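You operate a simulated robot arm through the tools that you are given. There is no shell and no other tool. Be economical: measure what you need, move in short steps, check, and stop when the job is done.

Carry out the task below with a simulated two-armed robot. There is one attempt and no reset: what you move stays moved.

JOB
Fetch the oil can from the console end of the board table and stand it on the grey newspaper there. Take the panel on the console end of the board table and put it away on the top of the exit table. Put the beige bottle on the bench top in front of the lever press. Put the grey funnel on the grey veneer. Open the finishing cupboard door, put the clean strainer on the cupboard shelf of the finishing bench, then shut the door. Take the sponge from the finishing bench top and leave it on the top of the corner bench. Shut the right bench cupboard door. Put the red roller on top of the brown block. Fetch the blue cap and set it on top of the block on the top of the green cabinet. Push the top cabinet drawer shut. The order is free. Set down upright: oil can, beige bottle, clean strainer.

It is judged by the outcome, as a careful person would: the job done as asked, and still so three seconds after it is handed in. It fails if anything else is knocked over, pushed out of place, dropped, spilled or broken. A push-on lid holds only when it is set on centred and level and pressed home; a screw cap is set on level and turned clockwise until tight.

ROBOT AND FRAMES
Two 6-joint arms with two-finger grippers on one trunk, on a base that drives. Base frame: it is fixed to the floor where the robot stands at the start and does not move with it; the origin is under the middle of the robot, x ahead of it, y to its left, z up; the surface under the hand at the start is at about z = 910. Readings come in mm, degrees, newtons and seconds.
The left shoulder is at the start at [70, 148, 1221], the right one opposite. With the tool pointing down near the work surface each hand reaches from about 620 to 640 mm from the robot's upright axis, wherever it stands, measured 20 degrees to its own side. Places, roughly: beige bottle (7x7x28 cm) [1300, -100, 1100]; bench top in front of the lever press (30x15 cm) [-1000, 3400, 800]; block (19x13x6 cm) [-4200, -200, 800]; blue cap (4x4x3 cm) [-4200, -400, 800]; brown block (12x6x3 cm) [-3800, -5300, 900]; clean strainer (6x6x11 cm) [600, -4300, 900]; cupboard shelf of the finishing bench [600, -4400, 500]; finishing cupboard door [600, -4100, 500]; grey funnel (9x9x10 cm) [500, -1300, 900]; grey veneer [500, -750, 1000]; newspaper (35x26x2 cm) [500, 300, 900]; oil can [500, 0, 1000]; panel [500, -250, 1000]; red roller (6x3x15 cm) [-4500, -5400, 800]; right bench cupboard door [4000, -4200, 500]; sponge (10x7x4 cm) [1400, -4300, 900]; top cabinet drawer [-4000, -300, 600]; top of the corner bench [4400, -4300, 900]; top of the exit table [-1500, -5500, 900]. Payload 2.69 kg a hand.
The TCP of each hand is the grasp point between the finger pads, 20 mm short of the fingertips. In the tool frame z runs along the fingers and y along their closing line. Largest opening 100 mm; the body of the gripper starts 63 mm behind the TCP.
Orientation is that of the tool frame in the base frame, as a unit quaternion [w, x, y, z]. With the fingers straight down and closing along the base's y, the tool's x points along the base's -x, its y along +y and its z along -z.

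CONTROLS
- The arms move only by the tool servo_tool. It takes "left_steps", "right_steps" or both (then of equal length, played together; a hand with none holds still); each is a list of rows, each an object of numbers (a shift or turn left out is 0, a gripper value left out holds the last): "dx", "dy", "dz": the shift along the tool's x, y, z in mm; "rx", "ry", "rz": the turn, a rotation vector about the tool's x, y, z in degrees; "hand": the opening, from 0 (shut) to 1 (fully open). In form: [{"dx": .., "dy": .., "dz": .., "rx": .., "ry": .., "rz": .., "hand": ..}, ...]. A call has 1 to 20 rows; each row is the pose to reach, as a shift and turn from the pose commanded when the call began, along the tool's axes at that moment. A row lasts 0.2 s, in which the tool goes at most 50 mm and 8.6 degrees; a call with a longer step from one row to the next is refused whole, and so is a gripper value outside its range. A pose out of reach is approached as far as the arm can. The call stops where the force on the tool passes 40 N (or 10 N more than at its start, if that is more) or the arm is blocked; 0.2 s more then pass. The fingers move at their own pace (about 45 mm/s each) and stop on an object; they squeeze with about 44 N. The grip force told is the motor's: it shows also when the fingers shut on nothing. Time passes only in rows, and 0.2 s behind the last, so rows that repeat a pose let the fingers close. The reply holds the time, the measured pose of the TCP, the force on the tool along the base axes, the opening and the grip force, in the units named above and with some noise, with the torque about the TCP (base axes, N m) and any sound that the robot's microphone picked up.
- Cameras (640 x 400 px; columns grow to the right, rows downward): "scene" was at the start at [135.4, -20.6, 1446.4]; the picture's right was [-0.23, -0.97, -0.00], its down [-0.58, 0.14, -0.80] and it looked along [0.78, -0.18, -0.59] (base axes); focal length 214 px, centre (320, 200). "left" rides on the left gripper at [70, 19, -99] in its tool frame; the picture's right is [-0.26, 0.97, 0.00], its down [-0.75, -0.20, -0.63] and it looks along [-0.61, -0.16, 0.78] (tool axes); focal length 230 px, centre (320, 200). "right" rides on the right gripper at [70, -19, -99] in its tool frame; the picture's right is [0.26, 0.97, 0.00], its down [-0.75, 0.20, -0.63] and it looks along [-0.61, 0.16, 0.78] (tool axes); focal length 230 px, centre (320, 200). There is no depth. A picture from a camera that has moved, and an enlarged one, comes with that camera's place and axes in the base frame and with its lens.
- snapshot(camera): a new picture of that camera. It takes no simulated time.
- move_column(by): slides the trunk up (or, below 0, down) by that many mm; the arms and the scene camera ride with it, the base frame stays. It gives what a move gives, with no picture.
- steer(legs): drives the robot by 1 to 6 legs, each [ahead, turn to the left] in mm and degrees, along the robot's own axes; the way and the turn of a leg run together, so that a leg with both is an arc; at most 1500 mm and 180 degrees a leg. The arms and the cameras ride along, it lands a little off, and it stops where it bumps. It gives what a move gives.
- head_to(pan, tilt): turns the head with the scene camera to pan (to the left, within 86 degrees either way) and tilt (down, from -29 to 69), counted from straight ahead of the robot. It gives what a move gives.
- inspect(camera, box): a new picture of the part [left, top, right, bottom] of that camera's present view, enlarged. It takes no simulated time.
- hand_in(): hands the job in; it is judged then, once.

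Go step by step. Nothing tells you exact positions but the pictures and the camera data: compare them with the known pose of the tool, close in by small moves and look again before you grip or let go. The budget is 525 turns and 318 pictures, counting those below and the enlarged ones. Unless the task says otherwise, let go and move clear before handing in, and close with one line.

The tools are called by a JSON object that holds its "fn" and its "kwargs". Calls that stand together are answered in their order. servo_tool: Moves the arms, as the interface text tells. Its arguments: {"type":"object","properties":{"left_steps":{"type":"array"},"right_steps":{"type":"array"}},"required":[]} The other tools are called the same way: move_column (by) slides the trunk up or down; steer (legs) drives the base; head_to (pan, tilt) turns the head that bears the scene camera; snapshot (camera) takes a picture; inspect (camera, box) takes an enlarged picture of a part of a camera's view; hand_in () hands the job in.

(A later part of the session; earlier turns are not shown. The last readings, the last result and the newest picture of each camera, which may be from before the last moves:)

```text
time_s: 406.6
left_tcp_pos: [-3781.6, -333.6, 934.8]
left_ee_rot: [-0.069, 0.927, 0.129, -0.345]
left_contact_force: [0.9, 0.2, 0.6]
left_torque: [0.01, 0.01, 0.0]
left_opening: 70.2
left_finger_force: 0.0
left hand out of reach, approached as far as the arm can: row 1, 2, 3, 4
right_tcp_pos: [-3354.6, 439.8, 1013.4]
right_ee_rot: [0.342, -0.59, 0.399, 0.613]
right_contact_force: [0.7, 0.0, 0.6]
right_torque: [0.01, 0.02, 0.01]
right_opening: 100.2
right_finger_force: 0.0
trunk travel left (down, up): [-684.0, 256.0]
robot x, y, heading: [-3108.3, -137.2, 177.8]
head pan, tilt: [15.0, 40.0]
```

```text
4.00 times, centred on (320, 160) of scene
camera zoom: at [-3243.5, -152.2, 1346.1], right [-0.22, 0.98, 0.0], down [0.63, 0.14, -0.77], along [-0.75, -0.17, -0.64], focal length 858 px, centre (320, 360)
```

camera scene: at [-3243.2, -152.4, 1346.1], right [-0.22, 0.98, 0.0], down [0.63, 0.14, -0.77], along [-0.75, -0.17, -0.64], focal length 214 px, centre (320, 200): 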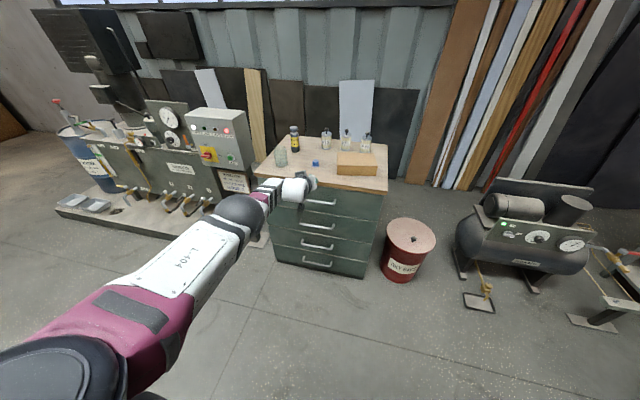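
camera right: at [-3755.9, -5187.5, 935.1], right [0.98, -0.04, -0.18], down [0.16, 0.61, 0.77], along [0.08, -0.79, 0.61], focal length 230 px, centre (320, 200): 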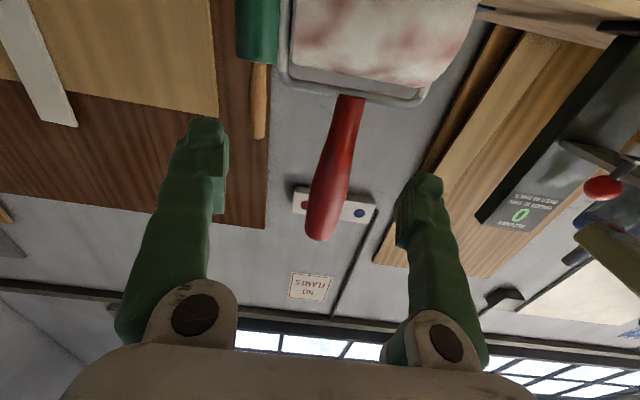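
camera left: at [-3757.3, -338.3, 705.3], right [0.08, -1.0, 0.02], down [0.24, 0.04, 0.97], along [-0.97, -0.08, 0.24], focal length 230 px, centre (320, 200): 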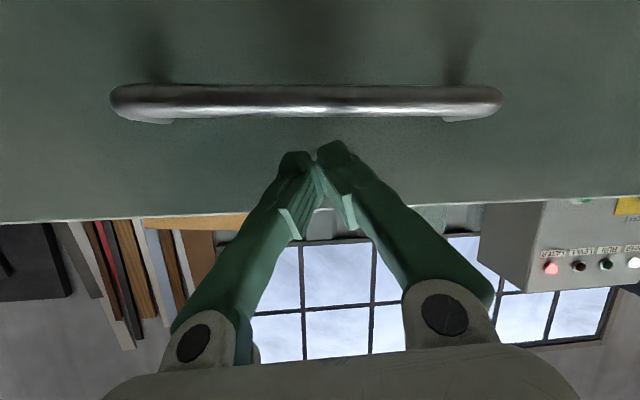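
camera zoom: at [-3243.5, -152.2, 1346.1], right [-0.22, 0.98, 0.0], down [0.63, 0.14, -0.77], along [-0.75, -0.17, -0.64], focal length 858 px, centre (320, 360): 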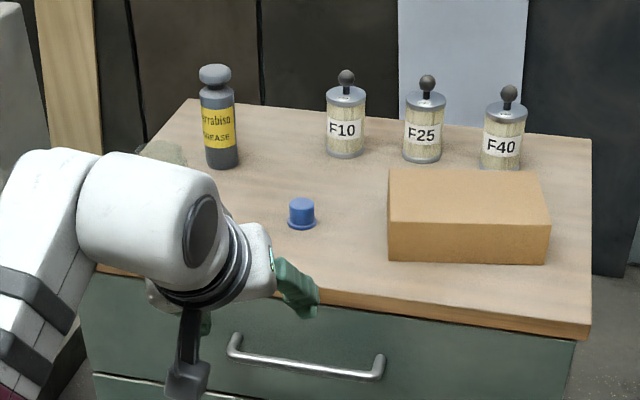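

I'll level the hand's roll, drive ahead 320 mm, then fine-position over the cap.

{"fn": "servo_tool", "kwargs": {"left_steps": [{"rz": 7}, {"rz": 14}, {"rz": 19.2}, {"rz": 19.2}]}}

{"fn": "steer", "kwargs": {"legs": [[315, 0]]}}

{"fn": "servo_tool", "kwargs": {"left_steps": [{"dx": 0}, {"dy": 25}, {"dy": 50}, {"dy": 65}, {"dy": 65}]}}

{"fn": "snapshot", "kwargs": {"camera": "left"}}

{"fn": "snapshot", "kwargs": {"camera": "scene"}}

```text
time_s: 407.6
left_tcp_pos: [-3770.8, -329.4, 937.5]
left_ee_rot: [-0.009, 0.935, -0.023, -0.353]
left_contact_force: [-0.4, 0.1, 0.9]
left_torque: [0.0, 0.04, -0.03]
left_opening: 69.8
left_finger_force: 0.1
left hand out of reach, approached as far as the arm can: row 3, 4
right_tcp_pos: [-3354.0, 439.5, 1013.4]
right_ee_rot: [0.342, -0.588, 0.402, 0.613]
right_contact_force: [-0.2, 0.0, 0.1]
right_torque: [-0.01, 0.01, -0.02]
right_opening: 99.9
right_finger_force: 0.0
trunk travel left (down, up): [-684.0, 256.0]
robot x, y, heading: [-3109.2, -136.6, 177.7]
head pan, tilt: [15.0, 40.0]
```

```text
time_s: 409.7
left_tcp_pos: [-4071.6, -319.5, 938.2]
left_ee_rot: [-0.009, 0.936, -0.021, -0.353]
left_contact_force: [0.2, 0.4, -0.8]
left_torque: [-0.01, 0.03, 0.02]
left_opening: 70.1
left_finger_force: 0.1
right_tcp_pos: [-3656.9, 448.9, 1012.6]
right_ee_rot: [0.341, -0.589, 0.401, 0.613]
right_contact_force: [0.1, 0.3, -1.2]
right_torque: [0.03, 0.01, 0.02]
right_opening: 99.9
right_finger_force: 0.0
trunk travel left (down, up): [-684.0, 256.0]
robot x, y, heading: [-3411.1, -126.7, 178.2]
head pan, tilt: [15.0, 40.0]
```

```text
time_s: 410.9
left_tcp_pos: [-4049.6, -371.6, 944.4]
left_ee_rot: [-0.008, 0.935, -0.018, -0.353]
left_contact_force: [-0.2, -0.3, 0.8]
left_torque: [0.0, 0.0, 0.0]
left_opening: 69.8
left_finger_force: 0.1
left hand out of reach, approached as far as the arm can: row 2, 3, 4, 5
right_tcp_pos: [-3657.8, 450.3, 1013.2]
right_ee_rot: [0.342, -0.59, 0.399, 0.613]
right_contact_force: [0.6, 0.1, 0.2]
right_torque: [0.0, -0.01, -0.03]
right_opening: 100.1
right_finger_force: 0.1
trunk travel left (down, up): [-684.0, 256.0]
robot x, y, heading: [-3412.1, -123.1, 178.1]
head pan, tilt: [15.0, 40.0]
```

```text
168 pictures are left
camera left: at [-3932.7, -396.0, 972.6], right [-0.23, -0.96, 0.17], down [-0.14, 0.2, 0.97], along [-0.96, 0.2, -0.18], focal length 230 px, centre (320, 200)
```

left: 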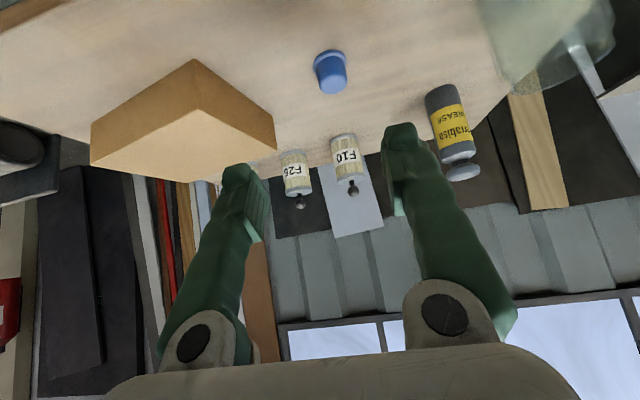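

```text
167 pictures are left
camera scene: at [-3545.1, -141.8, 1346.1], right [-0.23, 0.97, 0.0], down [0.63, 0.14, -0.77], along [-0.75, -0.17, -0.64], focal length 214 px, centre (320, 200)
```

scene: 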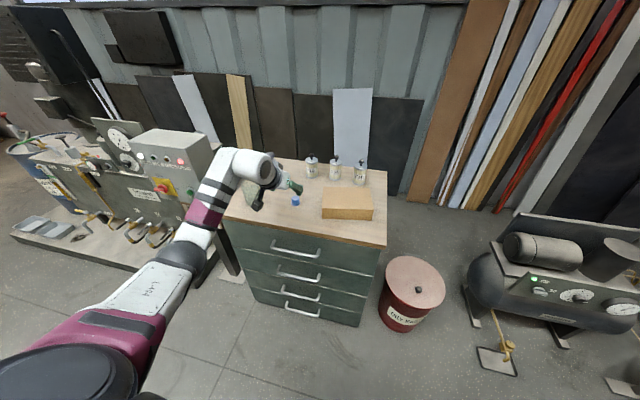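

The cap is confirmed at about [-4165,-385]. I'll move to the pre-grasp.

{"fn": "servo_tool", "kwargs": {"left_steps": [{"dx": 2, "dy": 6, "dz": 32}, {"dx": 4, "dy": 12, "dz": 64}, {"dx": 6, "dy": 18, "dz": 95}, {"dx": 6, "dy": 18, "dz": 95}]}}

{"fn": "snapshot", "kwargs": {"camera": "left"}}

```text
time_s: 411.9
left_tcp_pos: [-4062.6, -349.2, 882.5]
left_ee_rot: [-0.006, 0.935, -0.001, -0.356]
left_contact_force: [-0.5, 0.3, 0.6]
left_torque: [-0.01, -0.02, 0.01]
left_opening: 70.1
left_finger_force: 0.1
left hand out of reach, approached as far as the arm can: row 1, 2, 3, 4
right_tcp_pos: [-3657.5, 449.4, 1012.7]
right_ee_rot: [0.341, -0.589, 0.4, 0.613]
right_contact_force: [0.4, 0.8, -0.1]
right_torque: [0.01, -0.01, 0.0]
right_opening: 99.9
right_finger_force: 0.1
trunk travel left (down, up): [-684.0, 256.0]
robot x, y, heading: [-3409.4, -127.8, 178.0]
head pan, tilt: [15.0, 40.0]
```

```text
166 pictures are left
camera left: at [-3944.8, -370.5, 911.0], right [-0.2, -0.97, 0.16], down [-0.14, 0.19, 0.97], along [-0.97, 0.17, -0.17], focal length 230 px, centre (320, 200)
```

left: 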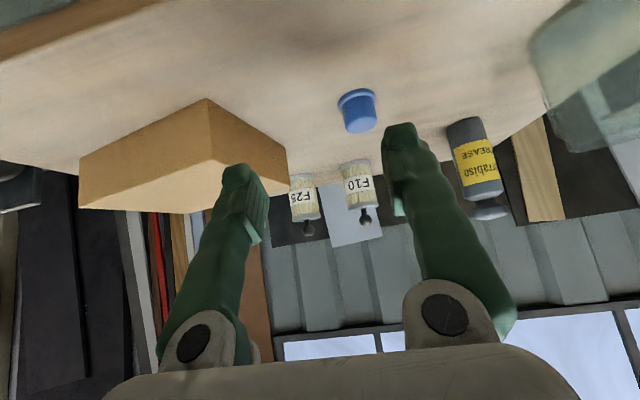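

I'll use the base and trunk instead: turn 3° left, lower 80 mm, then creep forward with the fingers straddling the cap.

{"fn": "steer", "kwargs": {"legs": [[0, 3]]}}

{"fn": "move_column", "kwargs": {"by": -78}}

{"fn": "snapshot", "kwargs": {"camera": "left"}}

```text
time_s: 412.7
left_tcp_pos: [-4052.2, -379.7, 883.8]
left_ee_rot: [0.004, 0.934, 0.022, -0.356]
left_contact_force: [-0.5, 0.2, 0.3]
left_torque: [0.01, 0.03, -0.02]
left_opening: 70.2
left_finger_force: 0.0
right_tcp_pos: [-3685.8, 438.7, 1010.2]
right_ee_rot: [0.324, -0.6, 0.386, 0.622]
right_contact_force: [-1.7, 0.0, -0.1]
right_torque: [-0.04, 0.01, 0.02]
right_opening: 99.9
right_finger_force: 0.1
trunk travel left (down, up): [-684.0, 256.0]
robot x, y, heading: [-3415.4, -122.5, -179.1]
head pan, tilt: [15.0, 40.0]
```

```text
time_s: 413.9
left_tcp_pos: [-4050.9, -381.1, 805.5]
left_ee_rot: [0.002, 0.934, 0.022, -0.356]
left_contact_force: [-0.4, 0.4, -0.4]
left_torque: [0.04, 0.01, -0.02]
left_opening: 70.1
left_finger_force: 0.1
right_tcp_pos: [-3686.1, 436.9, 934.6]
right_ee_rot: [0.326, -0.599, 0.385, 0.622]
right_contact_force: [0.6, -0.2, -0.1]
right_torque: [0.0, 0.01, -0.03]
right_opening: 100.1
right_finger_force: 0.1
trunk travel left (down, up): [-606.0, 334.0]
robot x, y, heading: [-3411.2, -126.6, -179.3]
head pan, tilt: [15.0, 40.0]
```

```text
165 pictures are left
camera left: at [-3931.7, -396.9, 833.5], right [-0.15, -0.98, 0.16], down [-0.15, 0.18, 0.97], along [-0.98, 0.12, -0.17], focal length 230 px, centre (320, 200)
```

left: 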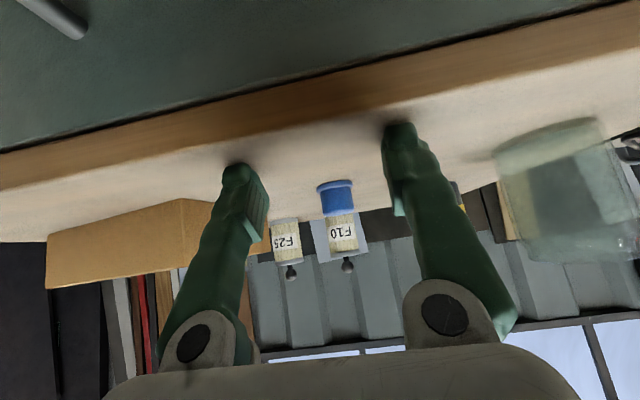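

{"fn": "steer", "kwargs": {"legs": [[80, 0]]}}

{"fn": "snapshot", "kwargs": {"camera": "left"}}

```text
time_s: 414.9
left_tcp_pos: [-4132.0, -381.0, 804.4]
left_ee_rot: [0.003, 0.934, 0.021, -0.356]
left_contact_force: [0.3, 0.5, 0.4]
left_torque: [0.03, 0.0, 0.03]
left_opening: 70.0
left_finger_force: 0.0
right_tcp_pos: [-3765.0, 436.1, 935.5]
right_ee_rot: [0.326, -0.6, 0.385, 0.621]
right_contact_force: [-0.5, 0.0, 0.1]
right_torque: [0.0, 0.03, 0.0]
right_opening: 99.8
right_finger_force: 0.0
trunk travel left (down, up): [-606.0, 334.0]
robot x, y, heading: [-3492.5, -126.6, -179.2]
head pan, tilt: [15.0, 40.0]
```

```text
164 pictures are left
camera left: at [-4012.9, -396.7, 833.5], right [-0.15, -0.97, 0.16], down [-0.15, 0.18, 0.97], along [-0.98, 0.12, -0.17], focal length 230 px, centre (320, 200)
```

left: 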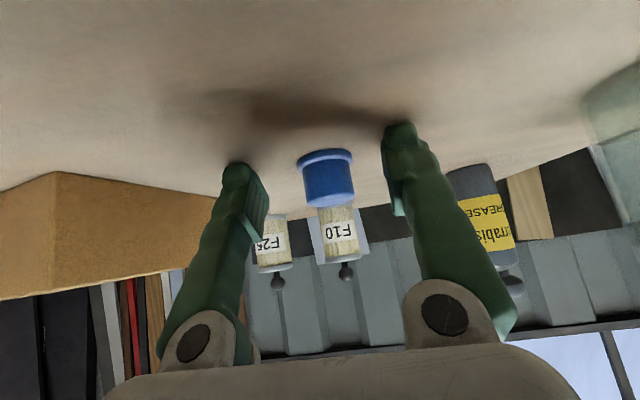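

{"fn": "steer", "kwargs": {"legs": [[38, 0]]}}

{"fn": "servo_tool", "kwargs": {"left_steps": [{"dx": 0}, {"dx": 0}]}}

{"fn": "snapshot", "kwargs": {"camera": "left"}}

```text
time_s: 415.8
left_tcp_pos: [-4168.9, -382.3, 804.7]
left_ee_rot: [0.002, 0.935, 0.022, -0.355]
left_contact_force: [-0.2, -0.5, 0.6]
left_torque: [0.0, 0.02, 0.01]
left_opening: 69.9
left_finger_force: 0.1
right_tcp_pos: [-3802.2, 434.8, 935.5]
right_ee_rot: [0.325, -0.599, 0.386, 0.622]
right_contact_force: [0.1, 0.5, 0.5]
right_torque: [0.01, 0.03, 0.01]
right_opening: 99.9
right_finger_force: 0.0
trunk travel left (down, up): [-606.0, 334.0]
robot x, y, heading: [-3533.1, -126.0, -179.6]
head pan, tilt: [15.0, 40.0]
```

```text
time_s: 416.4
left_tcp_pos: [-4170.8, -382.3, 804.7]
left_ee_rot: [0.002, 0.934, 0.022, -0.355]
left_contact_force: [-0.9, 0.0, 0.9]
left_torque: [-0.02, 0.03, 0.01]
left_opening: 70.2
left_finger_force: 0.0
right_tcp_pos: [-3803.2, 434.6, 934.5]
right_ee_rot: [0.327, -0.599, 0.385, 0.621]
right_contact_force: [-1.3, 0.3, -0.4]
right_torque: [0.02, 0.01, 0.01]
right_opening: 99.9
right_finger_force: 0.1
trunk travel left (down, up): [-606.0, 334.0]
robot x, y, heading: [-3529.9, -127.5, -179.1]
head pan, tilt: [15.0, 40.0]
```

```text
163 pictures are left
camera left: at [-4050.8, -397.6, 832.7], right [-0.15, -0.98, 0.16], down [-0.15, 0.18, 0.97], along [-0.98, 0.12, -0.18], focal length 230 px, centre (320, 200)
```

left: 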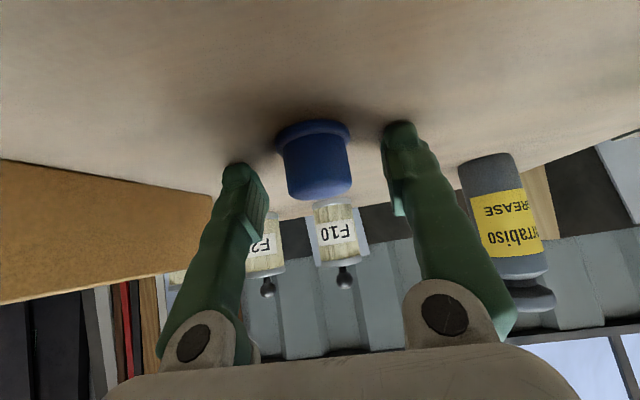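

{"fn": "move_column", "kwargs": {"by": -5}}

{"fn": "servo_tool", "kwargs": {"left_steps": [{"hand": 0}, {"hand": 0}, {"hand": 0}, {"hand": 0}, {"hand": 0}]}}

{"fn": "snapshot", "kwargs": {"camera": "left"}}

```text
time_s: 416.9
left_tcp_pos: [-4169.5, -381.9, 801.2]
left_ee_rot: [0.002, 0.934, 0.021, -0.357]
left_contact_force: [-1.0, -0.4, 6.3]
left_torque: [-0.23, 0.04, -0.03]
left_opening: 70.5
left_finger_force: 0.9
right_tcp_pos: [-3803.3, 435.7, 929.0]
right_ee_rot: [0.326, -0.599, 0.386, 0.621]
right_contact_force: [0.7, 0.1, -0.3]
right_torque: [0.01, 0.04, -0.01]
right_opening: 100.1
right_finger_force: 0.1
trunk travel left (down, up): [-601.0, 339.0]
robot x, y, heading: [-3532.4, -124.6, -179.1]
head pan, tilt: [15.0, 40.0]
```

```text
time_s: 418.1
left_tcp_pos: [-4169.6, -381.2, 801.8]
left_ee_rot: [0.002, 0.934, 0.022, -0.355]
left_contact_force: [-2.0, 2.5, 4.4]
left_torque: [-0.14, -0.36, 0.11]
left_opening: 15.6
left_finger_force: 39.4
right_tcp_pos: [-3803.9, 436.9, 929.1]
right_ee_rot: [0.326, -0.599, 0.386, 0.621]
right_contact_force: [-0.2, 0.4, 0.4]
right_torque: [0.02, -0.01, -0.02]
right_opening: 100.0
right_finger_force: 0.0
trunk travel left (down, up): [-601.0, 339.0]
robot x, y, heading: [-3527.6, -127.3, -179.6]
head pan, tilt: [15.0, 40.0]
```

```text
162 pictures are left
camera left: at [-4049.4, -397.0, 828.9], right [-0.15, -0.98, 0.16], down [-0.15, 0.18, 0.97], along [-0.98, 0.12, -0.17], focal length 230 px, centre (320, 200)
```

left: 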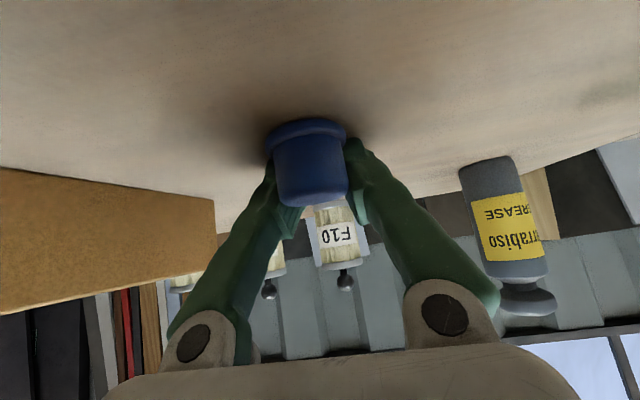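

The fingers pinched the far side of the cap. I'll open, back up 15 mm and regrip.

{"fn": "servo_tool", "kwargs": {"left_steps": [{"hand": 0.4}, {"hand": 0.7}, {"hand": 0.7}, {"hand": 0.7}]}}

{"fn": "snapshot", "kwargs": {"camera": "left"}}

```text
time_s: 419.1
left_tcp_pos: [-4168.7, -380.7, 801.6]
left_ee_rot: [0.003, 0.934, 0.021, -0.357]
left_contact_force: [0.0, 6.9, 9.5]
left_torque: [-0.2, 0.0, -0.02]
left_opening: 65.9
left_finger_force: 0.0
right_tcp_pos: [-3801.0, 437.2, 929.9]
right_ee_rot: [0.326, -0.599, 0.386, 0.621]
right_contact_force: [0.3, -0.1, 0.5]
right_torque: [-0.04, 0.0, 0.01]
right_opening: 100.0
right_finger_force: 0.1
trunk travel left (down, up): [-601.0, 339.0]
robot x, y, heading: [-3527.8, -127.0, -179.2]
head pan, tilt: [15.0, 40.0]
```

```text
161 pictures are left
camera left: at [-4049.1, -396.4, 829.8], right [-0.15, -0.97, 0.16], down [-0.15, 0.19, 0.97], along [-0.98, 0.12, -0.17], focal length 230 px, centre (320, 200)
```

left: 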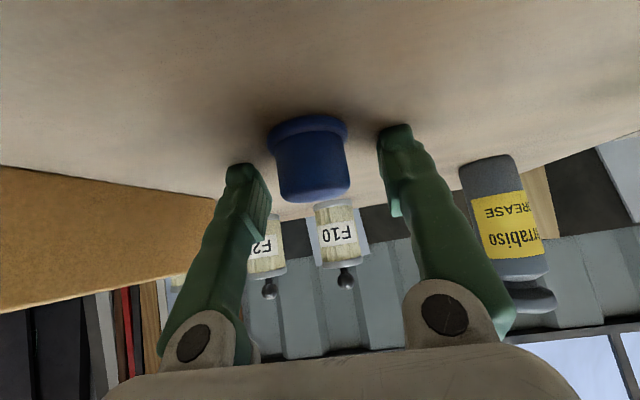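

{"fn": "move_column", "kwargs": {"by": 4}}

{"fn": "steer", "kwargs": {"legs": [[-18, 0]]}}

{"fn": "servo_tool", "kwargs": {"left_steps": [{"dx": 0}, {"dx": 0}]}}

{"fn": "snapshot", "kwargs": {"camera": "left"}}

```text
time_s: 419.7
left_tcp_pos: [-4168.7, -382.5, 802.8]
left_ee_rot: [0.003, 0.935, 0.023, -0.354]
left_contact_force: [-1.0, -1.4, -0.2]
left_torque: [-0.02, 0.04, 0.0]
left_opening: 70.1
left_finger_force: 0.0
right_tcp_pos: [-3804.1, 435.1, 934.1]
right_ee_rot: [0.326, -0.599, 0.385, 0.621]
right_contact_force: [-0.5, -0.1, -0.9]
right_torque: [0.03, -0.02, 0.0]
right_opening: 100.1
right_finger_force: 0.1
trunk travel left (down, up): [-605.0, 335.0]
robot x, y, heading: [-3533.9, -129.7, -179.3]
head pan, tilt: [15.0, 40.0]
```

```text
time_s: 420.4
left_tcp_pos: [-4153.0, -382.0, 802.4]
left_ee_rot: [0.003, 0.935, 0.022, -0.354]
left_contact_force: [0.5, -0.7, 0.3]
left_torque: [-0.02, 0.01, -0.01]
left_opening: 70.0
left_finger_force: 0.1
right_tcp_pos: [-3787.2, 436.3, 932.8]
right_ee_rot: [0.327, -0.599, 0.386, 0.621]
right_contact_force: [0.0, 0.0, -0.2]
right_torque: [0.0, 0.01, 0.0]
right_opening: 99.9
right_finger_force: 0.0
trunk travel left (down, up): [-605.0, 335.0]
robot x, y, heading: [-3514.3, -123.9, -179.1]
head pan, tilt: [15.0, 40.0]
```

```text
time_s: 421.1
left_tcp_pos: [-4152.4, -381.7, 804.3]
left_ee_rot: [0.002, 0.935, 0.022, -0.355]
left_contact_force: [0.0, 0.0, 0.1]
left_torque: [-0.02, -0.02, 0.0]
left_opening: 70.2
left_finger_force: 0.2
right_tcp_pos: [-3786.6, 435.3, 933.0]
right_ee_rot: [0.327, -0.599, 0.386, 0.621]
right_contact_force: [0.0, -0.1, -0.3]
right_torque: [-0.01, -0.01, 0.03]
right_opening: 100.0
right_finger_force: 0.1
trunk travel left (down, up): [-605.0, 335.0]
robot x, y, heading: [-3512.6, -124.5, -179.3]
head pan, tilt: [15.0, 40.0]
```

```text
160 pictures are left
camera left: at [-4032.3, -398.0, 832.1], right [-0.15, -0.98, 0.16], down [-0.15, 0.18, 0.97], along [-0.98, 0.12, -0.17], focal length 230 px, centre (320, 200)
```

left: 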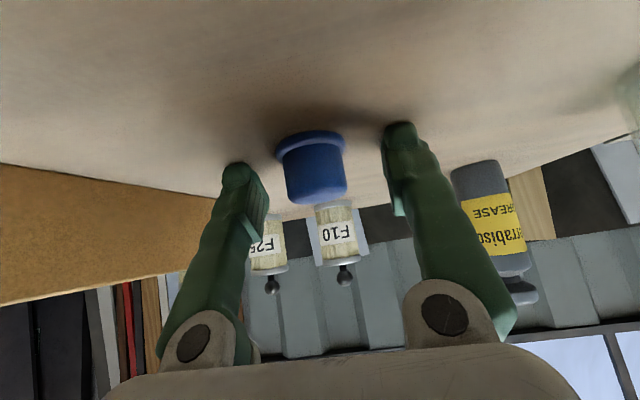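

{"fn": "servo_tool", "kwargs": {"left_steps": [{"hand": 0}, {"hand": 0}, {"hand": 0}, {"hand": 0}, {"hand": 0}]}}

{"fn": "snapshot", "kwargs": {"camera": "left"}}

```text
time_s: 422.2
left_tcp_pos: [-4152.4, -382.1, 805.6]
left_ee_rot: [0.002, 0.934, 0.021, -0.358]
left_contact_force: [-5.0, -1.9, 10.3]
left_torque: [-0.15, -0.03, -0.06]
left_opening: 26.1
left_finger_force: 43.8
right_tcp_pos: [-3786.2, 435.9, 933.9]
right_ee_rot: [0.325, -0.599, 0.386, 0.622]
right_contact_force: [0.7, -0.5, -0.5]
right_torque: [0.01, -0.01, 0.03]
right_opening: 99.9
right_finger_force: 0.0
trunk travel left (down, up): [-605.0, 335.0]
robot x, y, heading: [-3513.9, -125.1, -179.2]
head pan, tilt: [15.0, 40.0]
```

```text
159 pictures are left
camera left: at [-4032.4, -397.6, 833.6], right [-0.15, -0.97, 0.16], down [-0.15, 0.18, 0.97], along [-0.98, 0.12, -0.17], focal length 230 px, centre (320, 200)
```

left: 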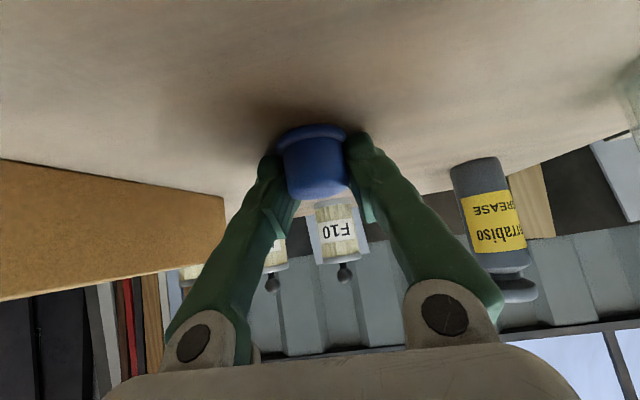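

The cap is gripped. I'll lift 110 mm and swing right 16.5° to bring it over the block.

{"fn": "move_column", "kwargs": {"by": 110}}

{"fn": "steer", "kwargs": {"legs": [[0, -16.5]]}}

{"fn": "servo_tool", "kwargs": {"left_steps": [{"dx": 0}, {"dx": 0}]}}

{"fn": "snapshot", "kwargs": {"camera": "left"}}

{"fn": "snapshot", "kwargs": {"camera": "scene"}}

```text
time_s: 423.7
left_tcp_pos: [-4152.1, -382.6, 913.4]
left_ee_rot: [0.002, 0.935, 0.022, -0.355]
left_contact_force: [1.4, 0.2, -0.3]
left_torque: [0.02, 0.06, -0.02]
left_opening: 25.8
left_finger_force: 44.0
right_tcp_pos: [-3786.5, 435.9, 1042.9]
right_ee_rot: [0.327, -0.599, 0.386, 0.621]
right_contact_force: [-0.2, -0.7, -0.4]
right_torque: [-0.04, 0.02, 0.0]
right_opening: 100.3
right_finger_force: 0.0
trunk travel left (down, up): [-715.0, 225.0]
robot x, y, heading: [-3512.8, -125.7, -179.0]
head pan, tilt: [15.0, 40.0]
```

```text
time_s: 425.0
left_tcp_pos: [-4198.4, -192.0, 912.3]
left_ee_rot: [-0.049, 0.928, -0.112, -0.351]
left_contact_force: [-1.3, -0.5, -0.3]
left_torque: [0.04, 0.02, -0.01]
left_opening: 25.9
left_finger_force: 43.7
right_tcp_pos: [-3616.8, 489.3, 1044.6]
right_ee_rot: [0.412, -0.539, 0.466, 0.568]
right_contact_force: [-0.3, -0.6, -0.8]
right_torque: [-0.01, -0.02, 0.0]
right_opening: 100.1
right_finger_force: 0.0
trunk travel left (down, up): [-715.0, 225.0]
robot x, y, heading: [-3511.7, -123.8, 164.4]
head pan, tilt: [15.0, 40.0]
```

```text
time_s: 425.6
left_tcp_pos: [-4198.8, -190.9, 912.7]
left_ee_rot: [-0.049, 0.928, -0.112, -0.351]
left_contact_force: [1.4, -0.7, 0.7]
left_torque: [-0.04, -0.01, -0.03]
left_opening: 25.9
left_finger_force: 43.9
right_tcp_pos: [-3616.4, 490.1, 1043.7]
right_ee_rot: [0.412, -0.538, 0.467, 0.568]
right_contact_force: [-1.1, -1.2, 0.1]
right_torque: [0.0, 0.03, 0.0]
right_opening: 100.0
right_finger_force: 0.0
trunk travel left (down, up): [-715.0, 225.0]
robot x, y, heading: [-3513.9, -124.0, 164.1]
head pan, tilt: [15.0, 40.0]
```

```text
158 pictures are left
camera left: at [-4088.0, -239.5, 941.7], right [-0.42, -0.89, 0.16], down [-0.09, 0.22, 0.97], along [-0.9, 0.39, -0.18], focal length 230 px, centre (320, 200)
```

left: 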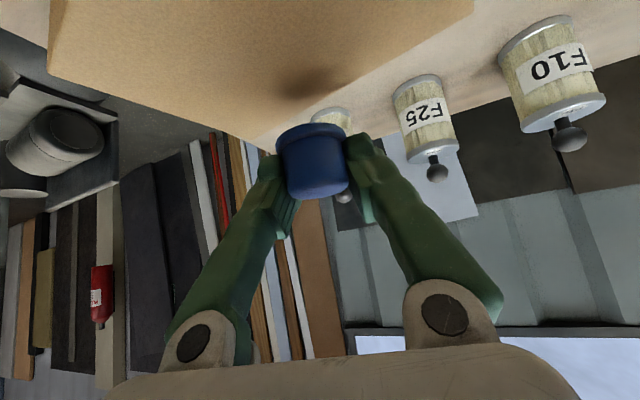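

```text
157 pictures are left
camera scene: at [-3645.9, -111.7, 1377.1], right [0.01, 1.0, 0.0], down [0.64, -0.01, -0.77], along [-0.77, 0.01, -0.64], focal length 214 px, centre (320, 200)
```

scene: 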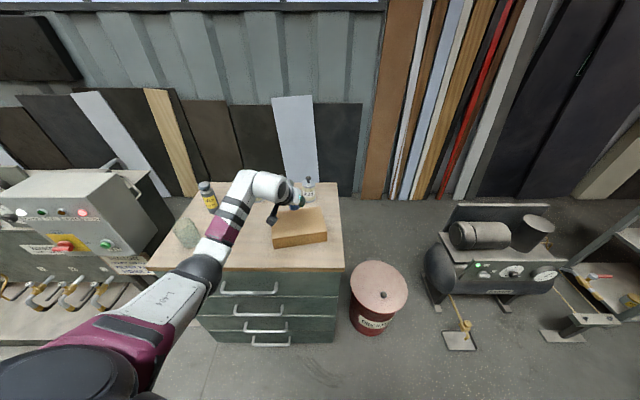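

The block centre is at about [-4170,-182]. I'll back off 25 mm so the cap is over its middle, then lower.

{"fn": "steer", "kwargs": {"legs": [[-25, 0]]}}

{"fn": "move_column", "kwargs": {"by": -38}}

{"fn": "snapshot", "kwargs": {"camera": "left"}}

{"fn": "inspect", "kwargs": {"camera": "scene", "box": [200, 150, 380, 270]}}

```text
time_s: 426.4
left_tcp_pos: [-4178.0, -196.8, 910.0]
left_ee_rot: [-0.048, 0.929, -0.112, -0.35]
left_contact_force: [-0.1, 0.6, -0.9]
left_torque: [-0.01, 0.01, 0.01]
left_opening: 25.4
left_finger_force: 44.0
right_tcp_pos: [-3596.3, 484.0, 1042.0]
right_ee_rot: [0.411, -0.54, 0.466, 0.567]
right_contact_force: [-0.5, 0.5, 0.4]
right_torque: [0.01, -0.01, -0.03]
right_opening: 99.9
right_finger_force: 0.0
trunk travel left (down, up): [-715.0, 225.0]
robot x, y, heading: [-3490.9, -132.4, 164.2]
head pan, tilt: [15.0, 40.0]
```

```text
time_s: 427.2
left_tcp_pos: [-4175.4, -196.5, 876.4]
left_ee_rot: [-0.049, 0.928, -0.112, -0.352]
left_contact_force: [1.2, -0.1, -0.2]
left_torque: [-0.01, -0.02, 0.03]
left_opening: 25.1
left_finger_force: 43.8
right_tcp_pos: [-3593.6, 483.3, 1006.3]
right_ee_rot: [0.411, -0.538, 0.467, 0.569]
right_contact_force: [0.2, -0.3, -0.7]
right_torque: [-0.02, 0.0, 0.01]
right_opening: 99.9
right_finger_force: 0.0
trunk travel left (down, up): [-677.0, 263.0]
robot x, y, heading: [-3486.7, -129.0, 164.1]
head pan, tilt: [15.0, 40.0]
```

```text
156 pictures are left
camera left: at [-4063.5, -246.5, 904.3], right [-0.42, -0.89, 0.16], down [-0.09, 0.22, 0.97], along [-0.9, 0.39, -0.17], focal length 230 px, centre (320, 200)
```

left: 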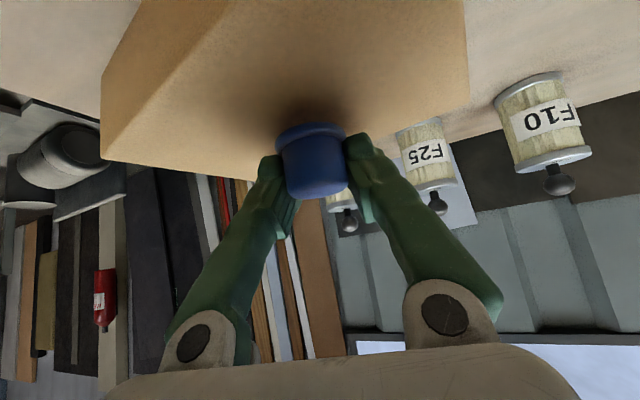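

```text
3.33 times, centred on (290, 210) of scene
camera zoom: at [-3621.0, -118.7, 1339.2], right [0.01, 1.0, 0.0], down [0.64, -0.01, -0.77], along [-0.77, 0.01, -0.64], focal length 715 px, centre (420, 167)
```

zoom: 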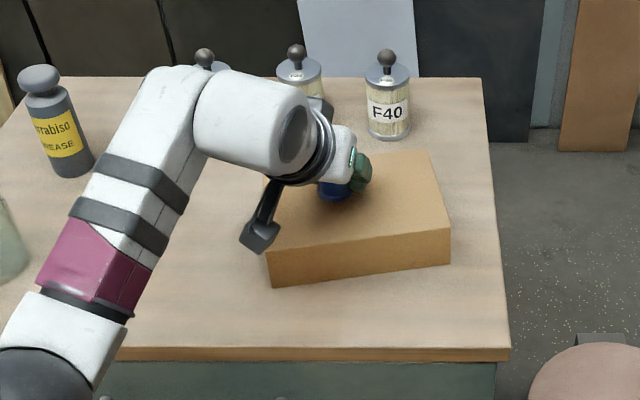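

It's over the block. Lowering in small steps.

{"fn": "move_column", "kwargs": {"by": -6}}

{"fn": "move_column", "kwargs": {"by": -4}}

{"fn": "inspect", "kwargs": {"camera": "scene", "box": [250, 170, 340, 240]}}

```text
time_s: 427.8
left_tcp_pos: [-4174.7, -197.6, 870.5]
left_ee_rot: [-0.048, 0.928, -0.112, -0.352]
left_contact_force: [0.5, 0.1, -0.9]
left_torque: [0.02, 0.02, 0.01]
left_opening: 25.3
left_finger_force: 44.0
right_tcp_pos: [-3592.1, 483.4, 998.5]
right_ee_rot: [0.411, -0.538, 0.467, 0.569]
right_contact_force: [0.1, -0.3, -1.3]
right_torque: [0.01, -0.03, -0.02]
right_opening: 99.9
right_finger_force: 0.1
trunk travel left (down, up): [-671.0, 269.0]
robot x, y, heading: [-3489.4, -128.2, 164.1]
head pan, tilt: [15.0, 40.0]
```

```text
time_s: 428.3
left_tcp_pos: [-4174.1, -198.0, 866.3]
left_ee_rot: [-0.048, 0.928, -0.111, -0.351]
left_contact_force: [-0.7, 0.5, 0.5]
left_torque: [-0.02, 0.01, 0.01]
left_opening: 25.0
left_finger_force: 44.2
right_tcp_pos: [-3593.2, 483.6, 994.0]
right_ee_rot: [0.412, -0.538, 0.467, 0.568]
right_contact_force: [-0.6, 0.0, 0.2]
right_torque: [-0.02, 0.03, -0.02]
right_opening: 100.0
right_finger_force: 0.1
trunk travel left (down, up): [-667.0, 273.0]
robot x, y, heading: [-3485.6, -134.4, 164.4]
head pan, tilt: [15.0, 40.0]
```

```text
5.71 times, centred on (295, 205) of scene
camera zoom: at [-3622.2, -118.2, 1329.1], right [0.01, 1.0, 0.0], down [0.64, -0.01, -0.77], along [-0.77, 0.01, -0.64], focal length 1226 px, centre (463, 171)
```

zoom: 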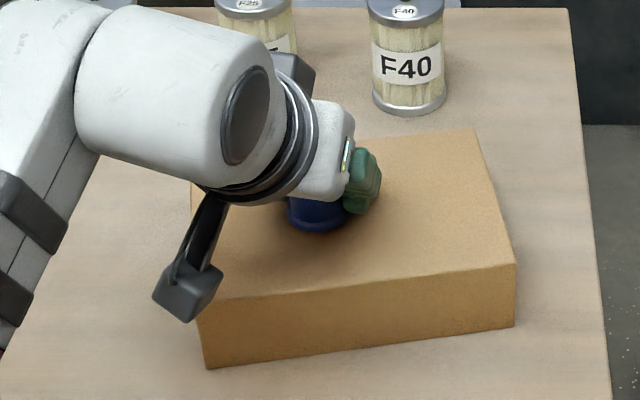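

{"fn": "move_column", "kwargs": {"by": -3}}

{"fn": "move_column", "kwargs": {"by": -3}}

{"fn": "move_column", "kwargs": {"by": -2}}

```text
time_s: 428.9
left_tcp_pos: [-4175.6, -199.7, 862.6]
left_ee_rot: [-0.047, 0.928, -0.111, -0.351]
left_contact_force: [0.2, -0.2, 0.9]
left_torque: [0.0, 0.03, -0.02]
left_opening: 25.1
left_finger_force: 43.2
right_tcp_pos: [-3591.2, 483.3, 992.7]
right_ee_rot: [0.411, -0.538, 0.467, 0.568]
right_contact_force: [0.3, -0.4, 0.1]
right_torque: [0.01, 0.02, -0.02]
right_opening: 100.0
right_finger_force: 0.0
trunk travel left (down, up): [-664.0, 276.0]
robot x, y, heading: [-3490.8, -130.0, 164.4]
head pan, tilt: [15.0, 40.0]
```

```text
time_s: 429.4
left_tcp_pos: [-4175.2, -197.8, 863.2]
left_ee_rot: [-0.047, 0.927, -0.112, -0.354]
left_contact_force: [-3.6, -1.3, 10.9]
left_torque: [-0.2, -0.03, -0.05]
left_opening: 24.8
left_finger_force: 43.9
right_tcp_pos: [-3591.8, 484.2, 990.2]
right_ee_rot: [0.411, -0.538, 0.467, 0.569]
right_contact_force: [-0.8, -0.1, 0.2]
right_torque: [0.02, -0.01, 0.01]
right_opening: 99.9
right_finger_force: 0.0
trunk travel left (down, up): [-661.0, 279.0]
robot x, y, heading: [-3488.7, -130.9, 164.5]
head pan, tilt: [15.0, 40.0]
```

```text
time_s: 429.9
left_tcp_pos: [-4173.8, -197.6, 862.2]
left_ee_rot: [-0.048, 0.926, -0.113, -0.356]
left_contact_force: [-10.0, -1.4, 21.9]
left_torque: [-0.2, -0.09, -0.08]
left_opening: 24.4
left_finger_force: 43.8
right_tcp_pos: [-3591.6, 484.3, 987.7]
right_ee_rot: [0.41, -0.538, 0.466, 0.57]
right_contact_force: [-0.2, 0.2, -0.9]
right_torque: [0.04, 0.02, 0.0]
right_opening: 100.1
right_finger_force: 0.0
trunk travel left (down, up): [-659.0, 281.0]
robot x, y, heading: [-3490.3, -130.6, 164.5]
head pan, tilt: [15.0, 40.0]
```

Contact. I'll ease up 3 mm, open, then raise away.

{"fn": "move_column", "kwargs": {"by": 3}}

{"fn": "servo_tool", "kwargs": {"left_steps": [{"hand": 0.3}, {"hand": 0.4}, {"hand": 0.6}, {"hand": 0.7}, {"hand": 0.7}]}}

{"fn": "snapshot", "kwargs": {"camera": "left"}}

```text
time_s: 430.4
left_tcp_pos: [-4173.4, -197.3, 861.9]
left_ee_rot: [-0.048, 0.928, -0.112, -0.353]
left_contact_force: [-8.7, -2.3, 16.6]
left_torque: [-0.22, 0.06, -0.08]
left_opening: 24.5
left_finger_force: 44.2
right_tcp_pos: [-3591.1, 483.5, 990.8]
right_ee_rot: [0.411, -0.538, 0.467, 0.569]
right_contact_force: [0.2, 0.7, 0.0]
right_torque: [-0.02, -0.01, 0.01]
right_opening: 100.1
right_finger_force: 0.2
trunk travel left (down, up): [-662.0, 278.0]
robot x, y, heading: [-3491.9, -136.6, 164.5]
head pan, tilt: [15.0, 40.0]
```

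```text
time_s: 431.6
left_tcp_pos: [-4175.5, -198.5, 859.8]
left_ee_rot: [-0.048, 0.929, -0.111, -0.351]
left_contact_force: [-0.3, -0.2, -0.4]
left_torque: [-0.01, -0.01, -0.03]
left_opening: 70.0
left_finger_force: 0.2
right_tcp_pos: [-3592.7, 483.0, 989.7]
right_ee_rot: [0.411, -0.538, 0.467, 0.568]
right_contact_force: [-0.8, 0.5, 0.2]
right_torque: [0.0, -0.01, -0.02]
right_opening: 100.1
right_finger_force: 0.1
trunk travel left (down, up): [-662.0, 278.0]
robot x, y, heading: [-3490.7, -133.3, 164.1]
head pan, tilt: [15.0, 40.0]
```

```text
153 pictures are left
camera left: at [-4064.2, -246.4, 888.6], right [-0.42, -0.89, 0.16], down [-0.09, 0.22, 0.97], along [-0.9, 0.39, -0.18], focal length 230 px, centre (320, 200)
```

left: 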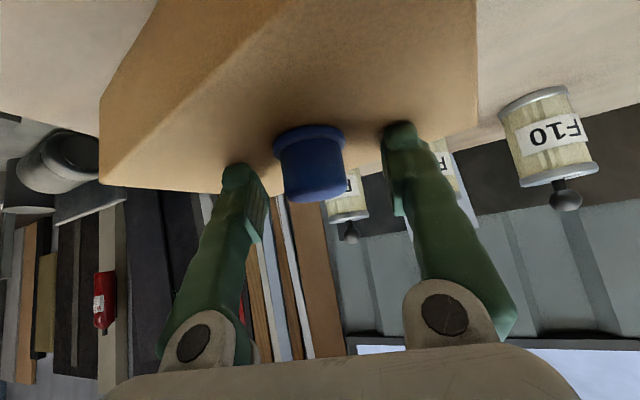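

The cap sits upright on the block. I'll raise clear, then back away and verify.

{"fn": "move_column", "kwargs": {"by": 150}}

{"fn": "steer", "kwargs": {"legs": [[-350, 0]]}}

{"fn": "inspect", "kwargs": {"camera": "scene", "box": [200, 90, 400, 250]}}

```text
time_s: 433.4
left_tcp_pos: [-4176.6, -197.6, 1010.6]
left_ee_rot: [-0.047, 0.928, -0.111, -0.351]
left_contact_force: [0.9, -0.3, 0.3]
left_torque: [-0.04, 0.03, 0.04]
left_opening: 70.2
left_finger_force: 0.1
right_tcp_pos: [-3592.0, 482.0, 1140.1]
right_ee_rot: [0.411, -0.538, 0.467, 0.569]
right_contact_force: [0.6, 0.1, -0.9]
right_torque: [0.03, 0.02, -0.04]
right_opening: 100.1
right_finger_force: 0.1
trunk travel left (down, up): [-812.0, 128.0]
robot x, y, heading: [-3487.3, -131.7, 164.3]
head pan, tilt: [15.0, 40.0]
```

```text
time_s: 435.6
left_tcp_pos: [-3846.8, -288.1, 1009.9]
left_ee_rot: [-0.049, 0.928, -0.114, -0.351]
left_contact_force: [0.0, -0.4, 0.8]
left_torque: [-0.02, 0.01, -0.03]
left_opening: 70.0
left_finger_force: 0.1
right_tcp_pos: [-3261.5, 392.0, 1140.3]
right_ee_rot: [0.413, -0.538, 0.467, 0.567]
right_contact_force: [-0.8, -0.4, 0.7]
right_torque: [-0.01, 0.03, -0.01]
right_opening: 100.1
right_finger_force: 0.0
trunk travel left (down, up): [-812.0, 128.0]
robot x, y, heading: [-3160.9, -224.6, 164.4]
head pan, tilt: [15.0, 40.0]
```

```text
2.50 times, centred on (300, 170) of scene
camera zoom: at [-3293.9, -209.9, 1473.9], right [0.01, 1.0, 0.0], down [0.64, -0.01, -0.76], along [-0.76, 0.01, -0.64], focal length 536 px, centre (370, 275)
```

zoom: 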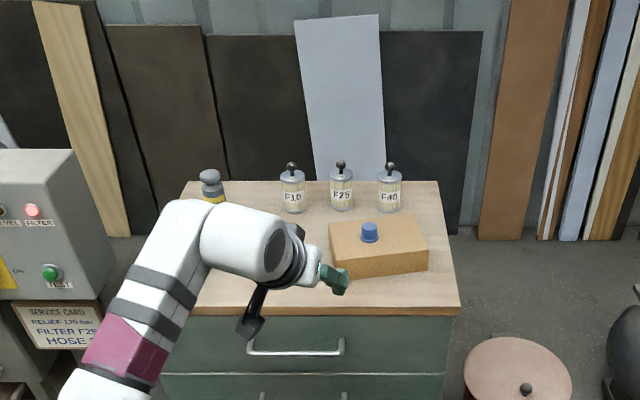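

The cap and drawer are done. Now for the beige bottle on the far (east) side of the board table. I'll drive north round the press and survey.

{"fn": "steer", "kwargs": {"legs": [[0, -76], [1300, 0], [1200, 0]]}}

{"fn": "head_to", "kwargs": {"pan": 0, "tilt": 15}}

{"fn": "snapshot", "kwargs": {"camera": "scene"}}

{"fn": "head_to", "kwargs": {"pan": -70, "tilt": 15}}

{"fn": "snapshot", "kwargs": {"camera": "scene"}}

```text
time_s: 450.8
left_tcp_pos: [-3325.2, 2855.3, 1010.9]
left_ee_rot: [-0.253, 0.666, -0.656, -0.249]
left_contact_force: [-0.5, -0.2, 0.2]
left_torque: [0.04, -0.02, -0.02]
left_opening: 70.0
left_finger_force: 0.1
right_tcp_pos: [-2518.5, 2463.7, 1139.8]
right_ee_rot: [0.673, -0.14, 0.699, 0.198]
right_contact_force: [-0.8, 0.4, -1.0]
right_torque: [-0.02, 0.03, -0.01]
right_opening: 99.9
right_finger_force: 0.1
trunk travel left (down, up): [-812.0, 128.0]
robot x, y, heading: [-3087.6, 2212.8, 88.9]
head pan, tilt: [15.0, 40.0]
```

```text
time_s: 451.7
left_tcp_pos: [-3325.1, 2857.1, 1011.3]
left_ee_rot: [-0.253, 0.665, -0.657, -0.249]
left_contact_force: [-0.4, -0.6, 0.6]
left_torque: [0.02, 0.0, 0.0]
left_opening: 69.9
left_finger_force: 0.1
right_tcp_pos: [-2517.9, 2463.6, 1140.7]
right_ee_rot: [0.673, -0.141, 0.698, 0.198]
right_contact_force: [0.7, -0.2, 0.3]
right_torque: [-0.04, 0.01, -0.01]
right_opening: 99.9
right_finger_force: 0.1
trunk travel left (down, up): [-812.0, 128.0]
robot x, y, heading: [-3087.9, 2207.3, 88.8]
head pan, tilt: [0.0, 15.0]
```

```text
151 pictures are left
camera scene: at [-3086.2, 2352.2, 1513.6], right [1.0, -0.02, 0.0], down [0.0, -0.26, -0.97], along [0.02, 0.97, -0.26], focal length 214 px, centre (320, 200)
```

scene: 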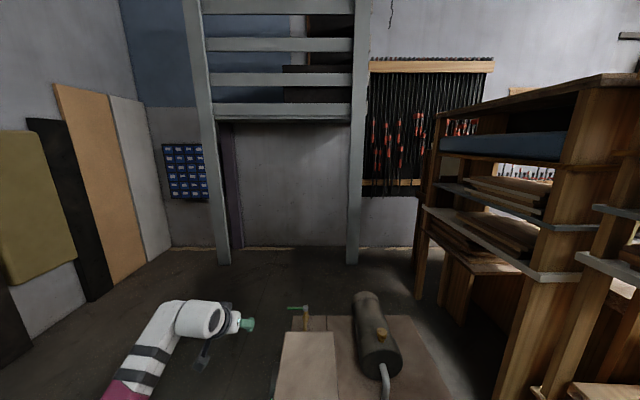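

```text
time_s: 453.1
left_tcp_pos: [-3325.1, 2856.5, 1009.4]
left_ee_rot: [-0.254, 0.665, -0.657, -0.249]
left_contact_force: [0.5, -0.2, 0.6]
left_torque: [0.04, 0.01, -0.01]
left_opening: 70.3
left_finger_force: 0.2
right_tcp_pos: [-2519.3, 2463.7, 1140.4]
right_ee_rot: [0.673, -0.14, 0.698, 0.198]
right_contact_force: [-0.1, 0.5, -0.8]
right_torque: [0.01, -0.03, -0.01]
right_opening: 99.9
right_finger_force: 0.2
trunk travel left (down, up): [-812.0, 128.0]
robot x, y, heading: [-3088.7, 2211.7, 89.2]
head pan, tilt: [-70.0, 15.0]
```

```text
150 pictures are left
camera scene: at [-2999.5, 2289.1, 1513.7], right [0.33, -0.95, 0.0], down [-0.24, -0.08, -0.97], along [0.91, 0.31, -0.26], focal length 214 px, centre (320, 200)
```

scene: 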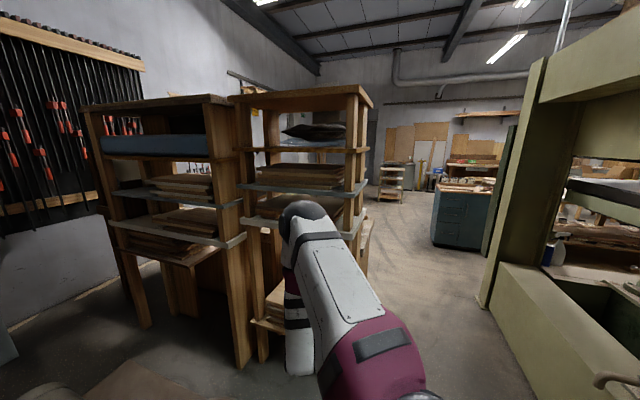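

The left hand is near a cabinet with a flask. I'll back away 600 mm before turning east.

{"fn": "steer", "kwargs": {"legs": [[-600, 0], [0, -70]]}}

{"fn": "head_to", "kwargs": {"pan": 0, "tilt": 18}}

{"fn": "snapshot", "kwargs": {"camera": "scene"}}

```text
time_s: 459.8
left_tcp_pos: [-2558.1, 2007.8, 1009.6]
left_ee_rot: [0.351, -0.151, 0.923, 0.052]
left_contact_force: [0.1, 0.0, 0.4]
left_torque: [0.01, 0.0, 0.03]
left_opening: 69.9
left_finger_force: 0.0
right_tcp_pos: [-2683.5, 1120.9, 1141.5]
right_ee_rot: [0.661, 0.298, 0.647, -0.236]
right_contact_force: [0.1, -1.3, -0.2]
right_torque: [-0.01, 0.01, 0.01]
right_opening: 99.8
right_finger_force: 0.0
trunk travel left (down, up): [-812.0, 128.0]
robot x, y, heading: [-3097.8, 1584.1, 16.9]
head pan, tilt: [-70.0, 15.0]
```

```text
time_s: 461.2
left_tcp_pos: [-2557.0, 2008.8, 1010.9]
left_ee_rot: [0.351, -0.152, 0.922, 0.052]
left_contact_force: [-0.5, 0.2, -0.4]
left_torque: [-0.05, 0.0, 0.0]
left_opening: 70.0
left_finger_force: 0.0
right_tcp_pos: [-2683.6, 1120.5, 1142.0]
right_ee_rot: [0.661, 0.297, 0.648, -0.235]
right_contact_force: [-0.4, 0.8, -0.7]
right_torque: [0.01, 0.0, 0.0]
right_opening: 100.0
right_finger_force: 0.0
trunk travel left (down, up): [-812.0, 128.0]
robot x, y, heading: [-3101.9, 1587.9, 16.9]
head pan, tilt: [0.0, 18.0]
```

```text
149 pictures are left
camera scene: at [-2964.1, 1625.7, 1508.8], right [0.29, -0.96, 0.0], down [-0.3, -0.09, -0.95], along [0.91, 0.28, -0.31], focal length 214 px, centre (320, 200)
```

scene: 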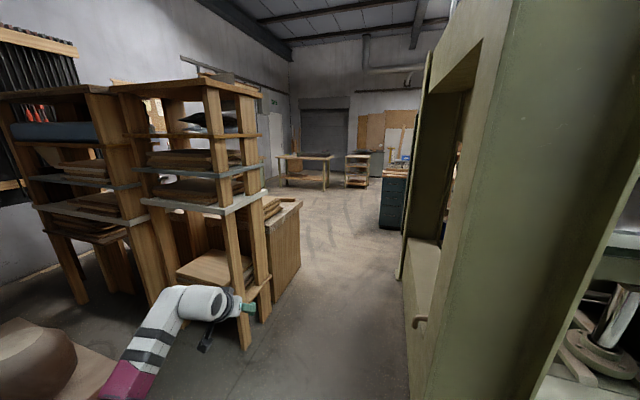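

The passage between rack and press is about 1 m wide. I'll draw the right hand in to be narrower.

{"fn": "servo_tool", "kwargs": {"right_steps": [{"dz": -40}, {"dz": -80}, {"dz": -120}, {"dz": -160}, {"dz": -200}, {"dz": -200}]}}

{"fn": "servo_tool", "kwargs": {"right_steps": [{"ry": 8}, {"ry": 16}, {"ry": 24}, {"ry": 32}, {"ry": 40}, {"ry": 48}, {"ry": 48}]}}

```text
time_s: 462.6
left_tcp_pos: [-2557.2, 2008.9, 1010.7]
left_ee_rot: [0.351, -0.152, 0.922, 0.052]
left_contact_force: [-0.6, -0.7, 0.2]
left_torque: [-0.01, 0.04, 0.01]
left_opening: 69.8
left_finger_force: 0.0
right_tcp_pos: [-2710.6, 1135.6, 1152.3]
right_ee_rot: [0.661, 0.297, 0.648, -0.235]
right_contact_force: [0.5, 0.9, 1.1]
right_torque: [0.05, 0.01, 0.02]
right_opening: 100.1
right_finger_force: 0.0
right hand out of reach, approached as far as the arm can: row 1, 2, 3, 4, 5, 6
trunk travel left (down, up): [-812.0, 128.0]
robot x, y, heading: [-3104.9, 1585.9, 16.8]
head pan, tilt: [0.0, 18.0]
```

```text
time_s: 464.2
left_tcp_pos: [-2557.1, 2007.1, 1009.9]
left_ee_rot: [0.35, -0.152, 0.923, 0.053]
left_contact_force: [-0.2, 0.6, 0.0]
left_torque: [0.03, 0.01, 0.04]
left_opening: 70.0
left_finger_force: 0.0
right_tcp_pos: [-2703.5, 1278.8, 1112.1]
right_ee_rot: [0.338, 0.368, 0.861, -0.094]
right_contact_force: [-0.3, -0.3, 0.3]
right_torque: [0.02, 0.02, 0.0]
right_opening: 99.8
right_finger_force: 0.0
right hand out of reach, approached as far as the arm can: row 1, 2, 3, 4, 5, 6, 7
trunk travel left (down, up): [-812.0, 128.0]
robot x, y, heading: [-3100.9, 1582.3, 17.0]
head pan, tilt: [0.0, 18.0]
```

{"fn": "steer", "kwargs": {"legs": [[0, 33], [470, 0], [0, -49], [1500, 0], [900, 0]]}}

{"fn": "head_to", "kwargs": {"pan": 0, "tilt": 18}}

{"fn": "snapshot", "kwargs": {"camera": "scene"}}

{"fn": "head_to", "kwargs": {"pan": 75, "tilt": 25}}

{"fn": "snapshot", "kwargs": {"camera": "scene"}}

```text
time_s: 482.2
left_tcp_pos: [260.5, 2235.7, 1010.8]
left_ee_rot: [0.355, -0.019, 0.935, 0.001]
left_contact_force: [-0.7, 0.2, -0.2]
left_torque: [-0.01, -0.01, -0.04]
left_opening: 69.7
left_finger_force: 0.1
right_tcp_pos: [-85.5, 1577.7, 1113.7]
right_ee_rot: [0.323, 0.486, 0.8, -0.142]
right_contact_force: [1.0, 0.2, 0.1]
right_torque: [-0.01, 0.03, -0.02]
right_opening: 100.1
right_finger_force: 0.0
trunk travel left (down, up): [-812.0, 128.0]
robot x, y, heading: [-382.9, 1980.1, 0.7]
head pan, tilt: [0.0, 18.0]
```

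```text
time_s: 482.8
left_tcp_pos: [260.3, 2235.6, 1010.2]
left_ee_rot: [0.355, -0.019, 0.935, 0.002]
left_contact_force: [-0.4, 0.8, 0.0]
left_torque: [0.0, 0.02, 0.0]
left_opening: 70.1
left_finger_force: 0.1
right_tcp_pos: [-85.5, 1577.1, 1113.1]
right_ee_rot: [0.323, 0.486, 0.8, -0.142]
right_contact_force: [-0.2, 0.4, -0.6]
right_torque: [0.01, -0.01, 0.0]
right_opening: 100.1
right_finger_force: 0.1
trunk travel left (down, up): [-812.0, 128.0]
robot x, y, heading: [-380.1, 1980.1, 0.6]
head pan, tilt: [0.0, 18.0]
```

```text
148 pictures are left
camera scene: at [-236.2, 1981.8, 1508.8], right [0.01, -1.0, 0.0], down [-0.31, 0.0, -0.95], along [0.95, 0.01, -0.31], focal length 214 px, centre (320, 200)
```

scene: 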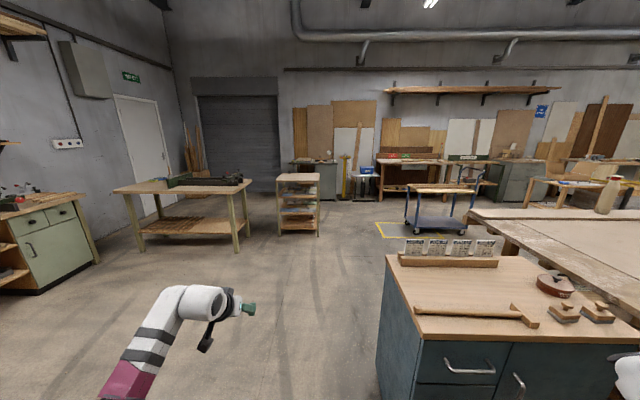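

```text
time_s: 484.3
left_tcp_pos: [260.9, 2235.1, 1011.3]
left_ee_rot: [0.355, -0.019, 0.935, 0.002]
left_contact_force: [0.4, -0.9, 0.2]
left_torque: [0.01, 0.02, 0.0]
left_opening: 69.8
left_finger_force: 0.0
right_tcp_pos: [-84.9, 1577.7, 1112.6]
right_ee_rot: [0.323, 0.486, 0.8, -0.143]
right_contact_force: [0.1, 0.1, 1.1]
right_torque: [0.0, -0.01, -0.01]
right_opening: 100.3
right_finger_force: 0.1
trunk travel left (down, up): [-812.0, 128.0]
robot x, y, heading: [-377.8, 1981.3, 0.8]
head pan, tilt: [75.0, 25.0]
```

```text
147 pictures are left
camera scene: at [-306.0, 2070.0, 1497.5], right [0.97, -0.25, 0.0], down [-0.11, -0.41, -0.91], along [0.23, 0.88, -0.42], focal length 214 px, centre (320, 200)
```

scene: 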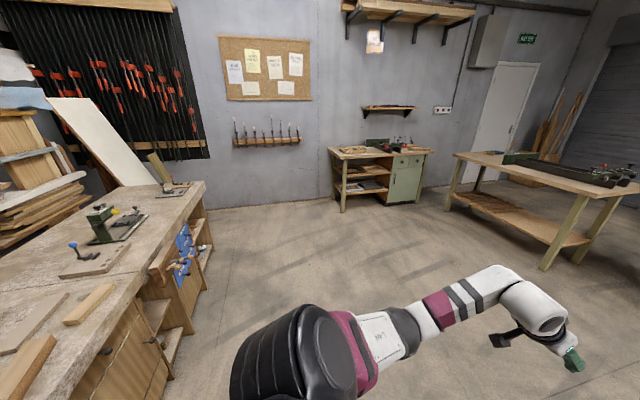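

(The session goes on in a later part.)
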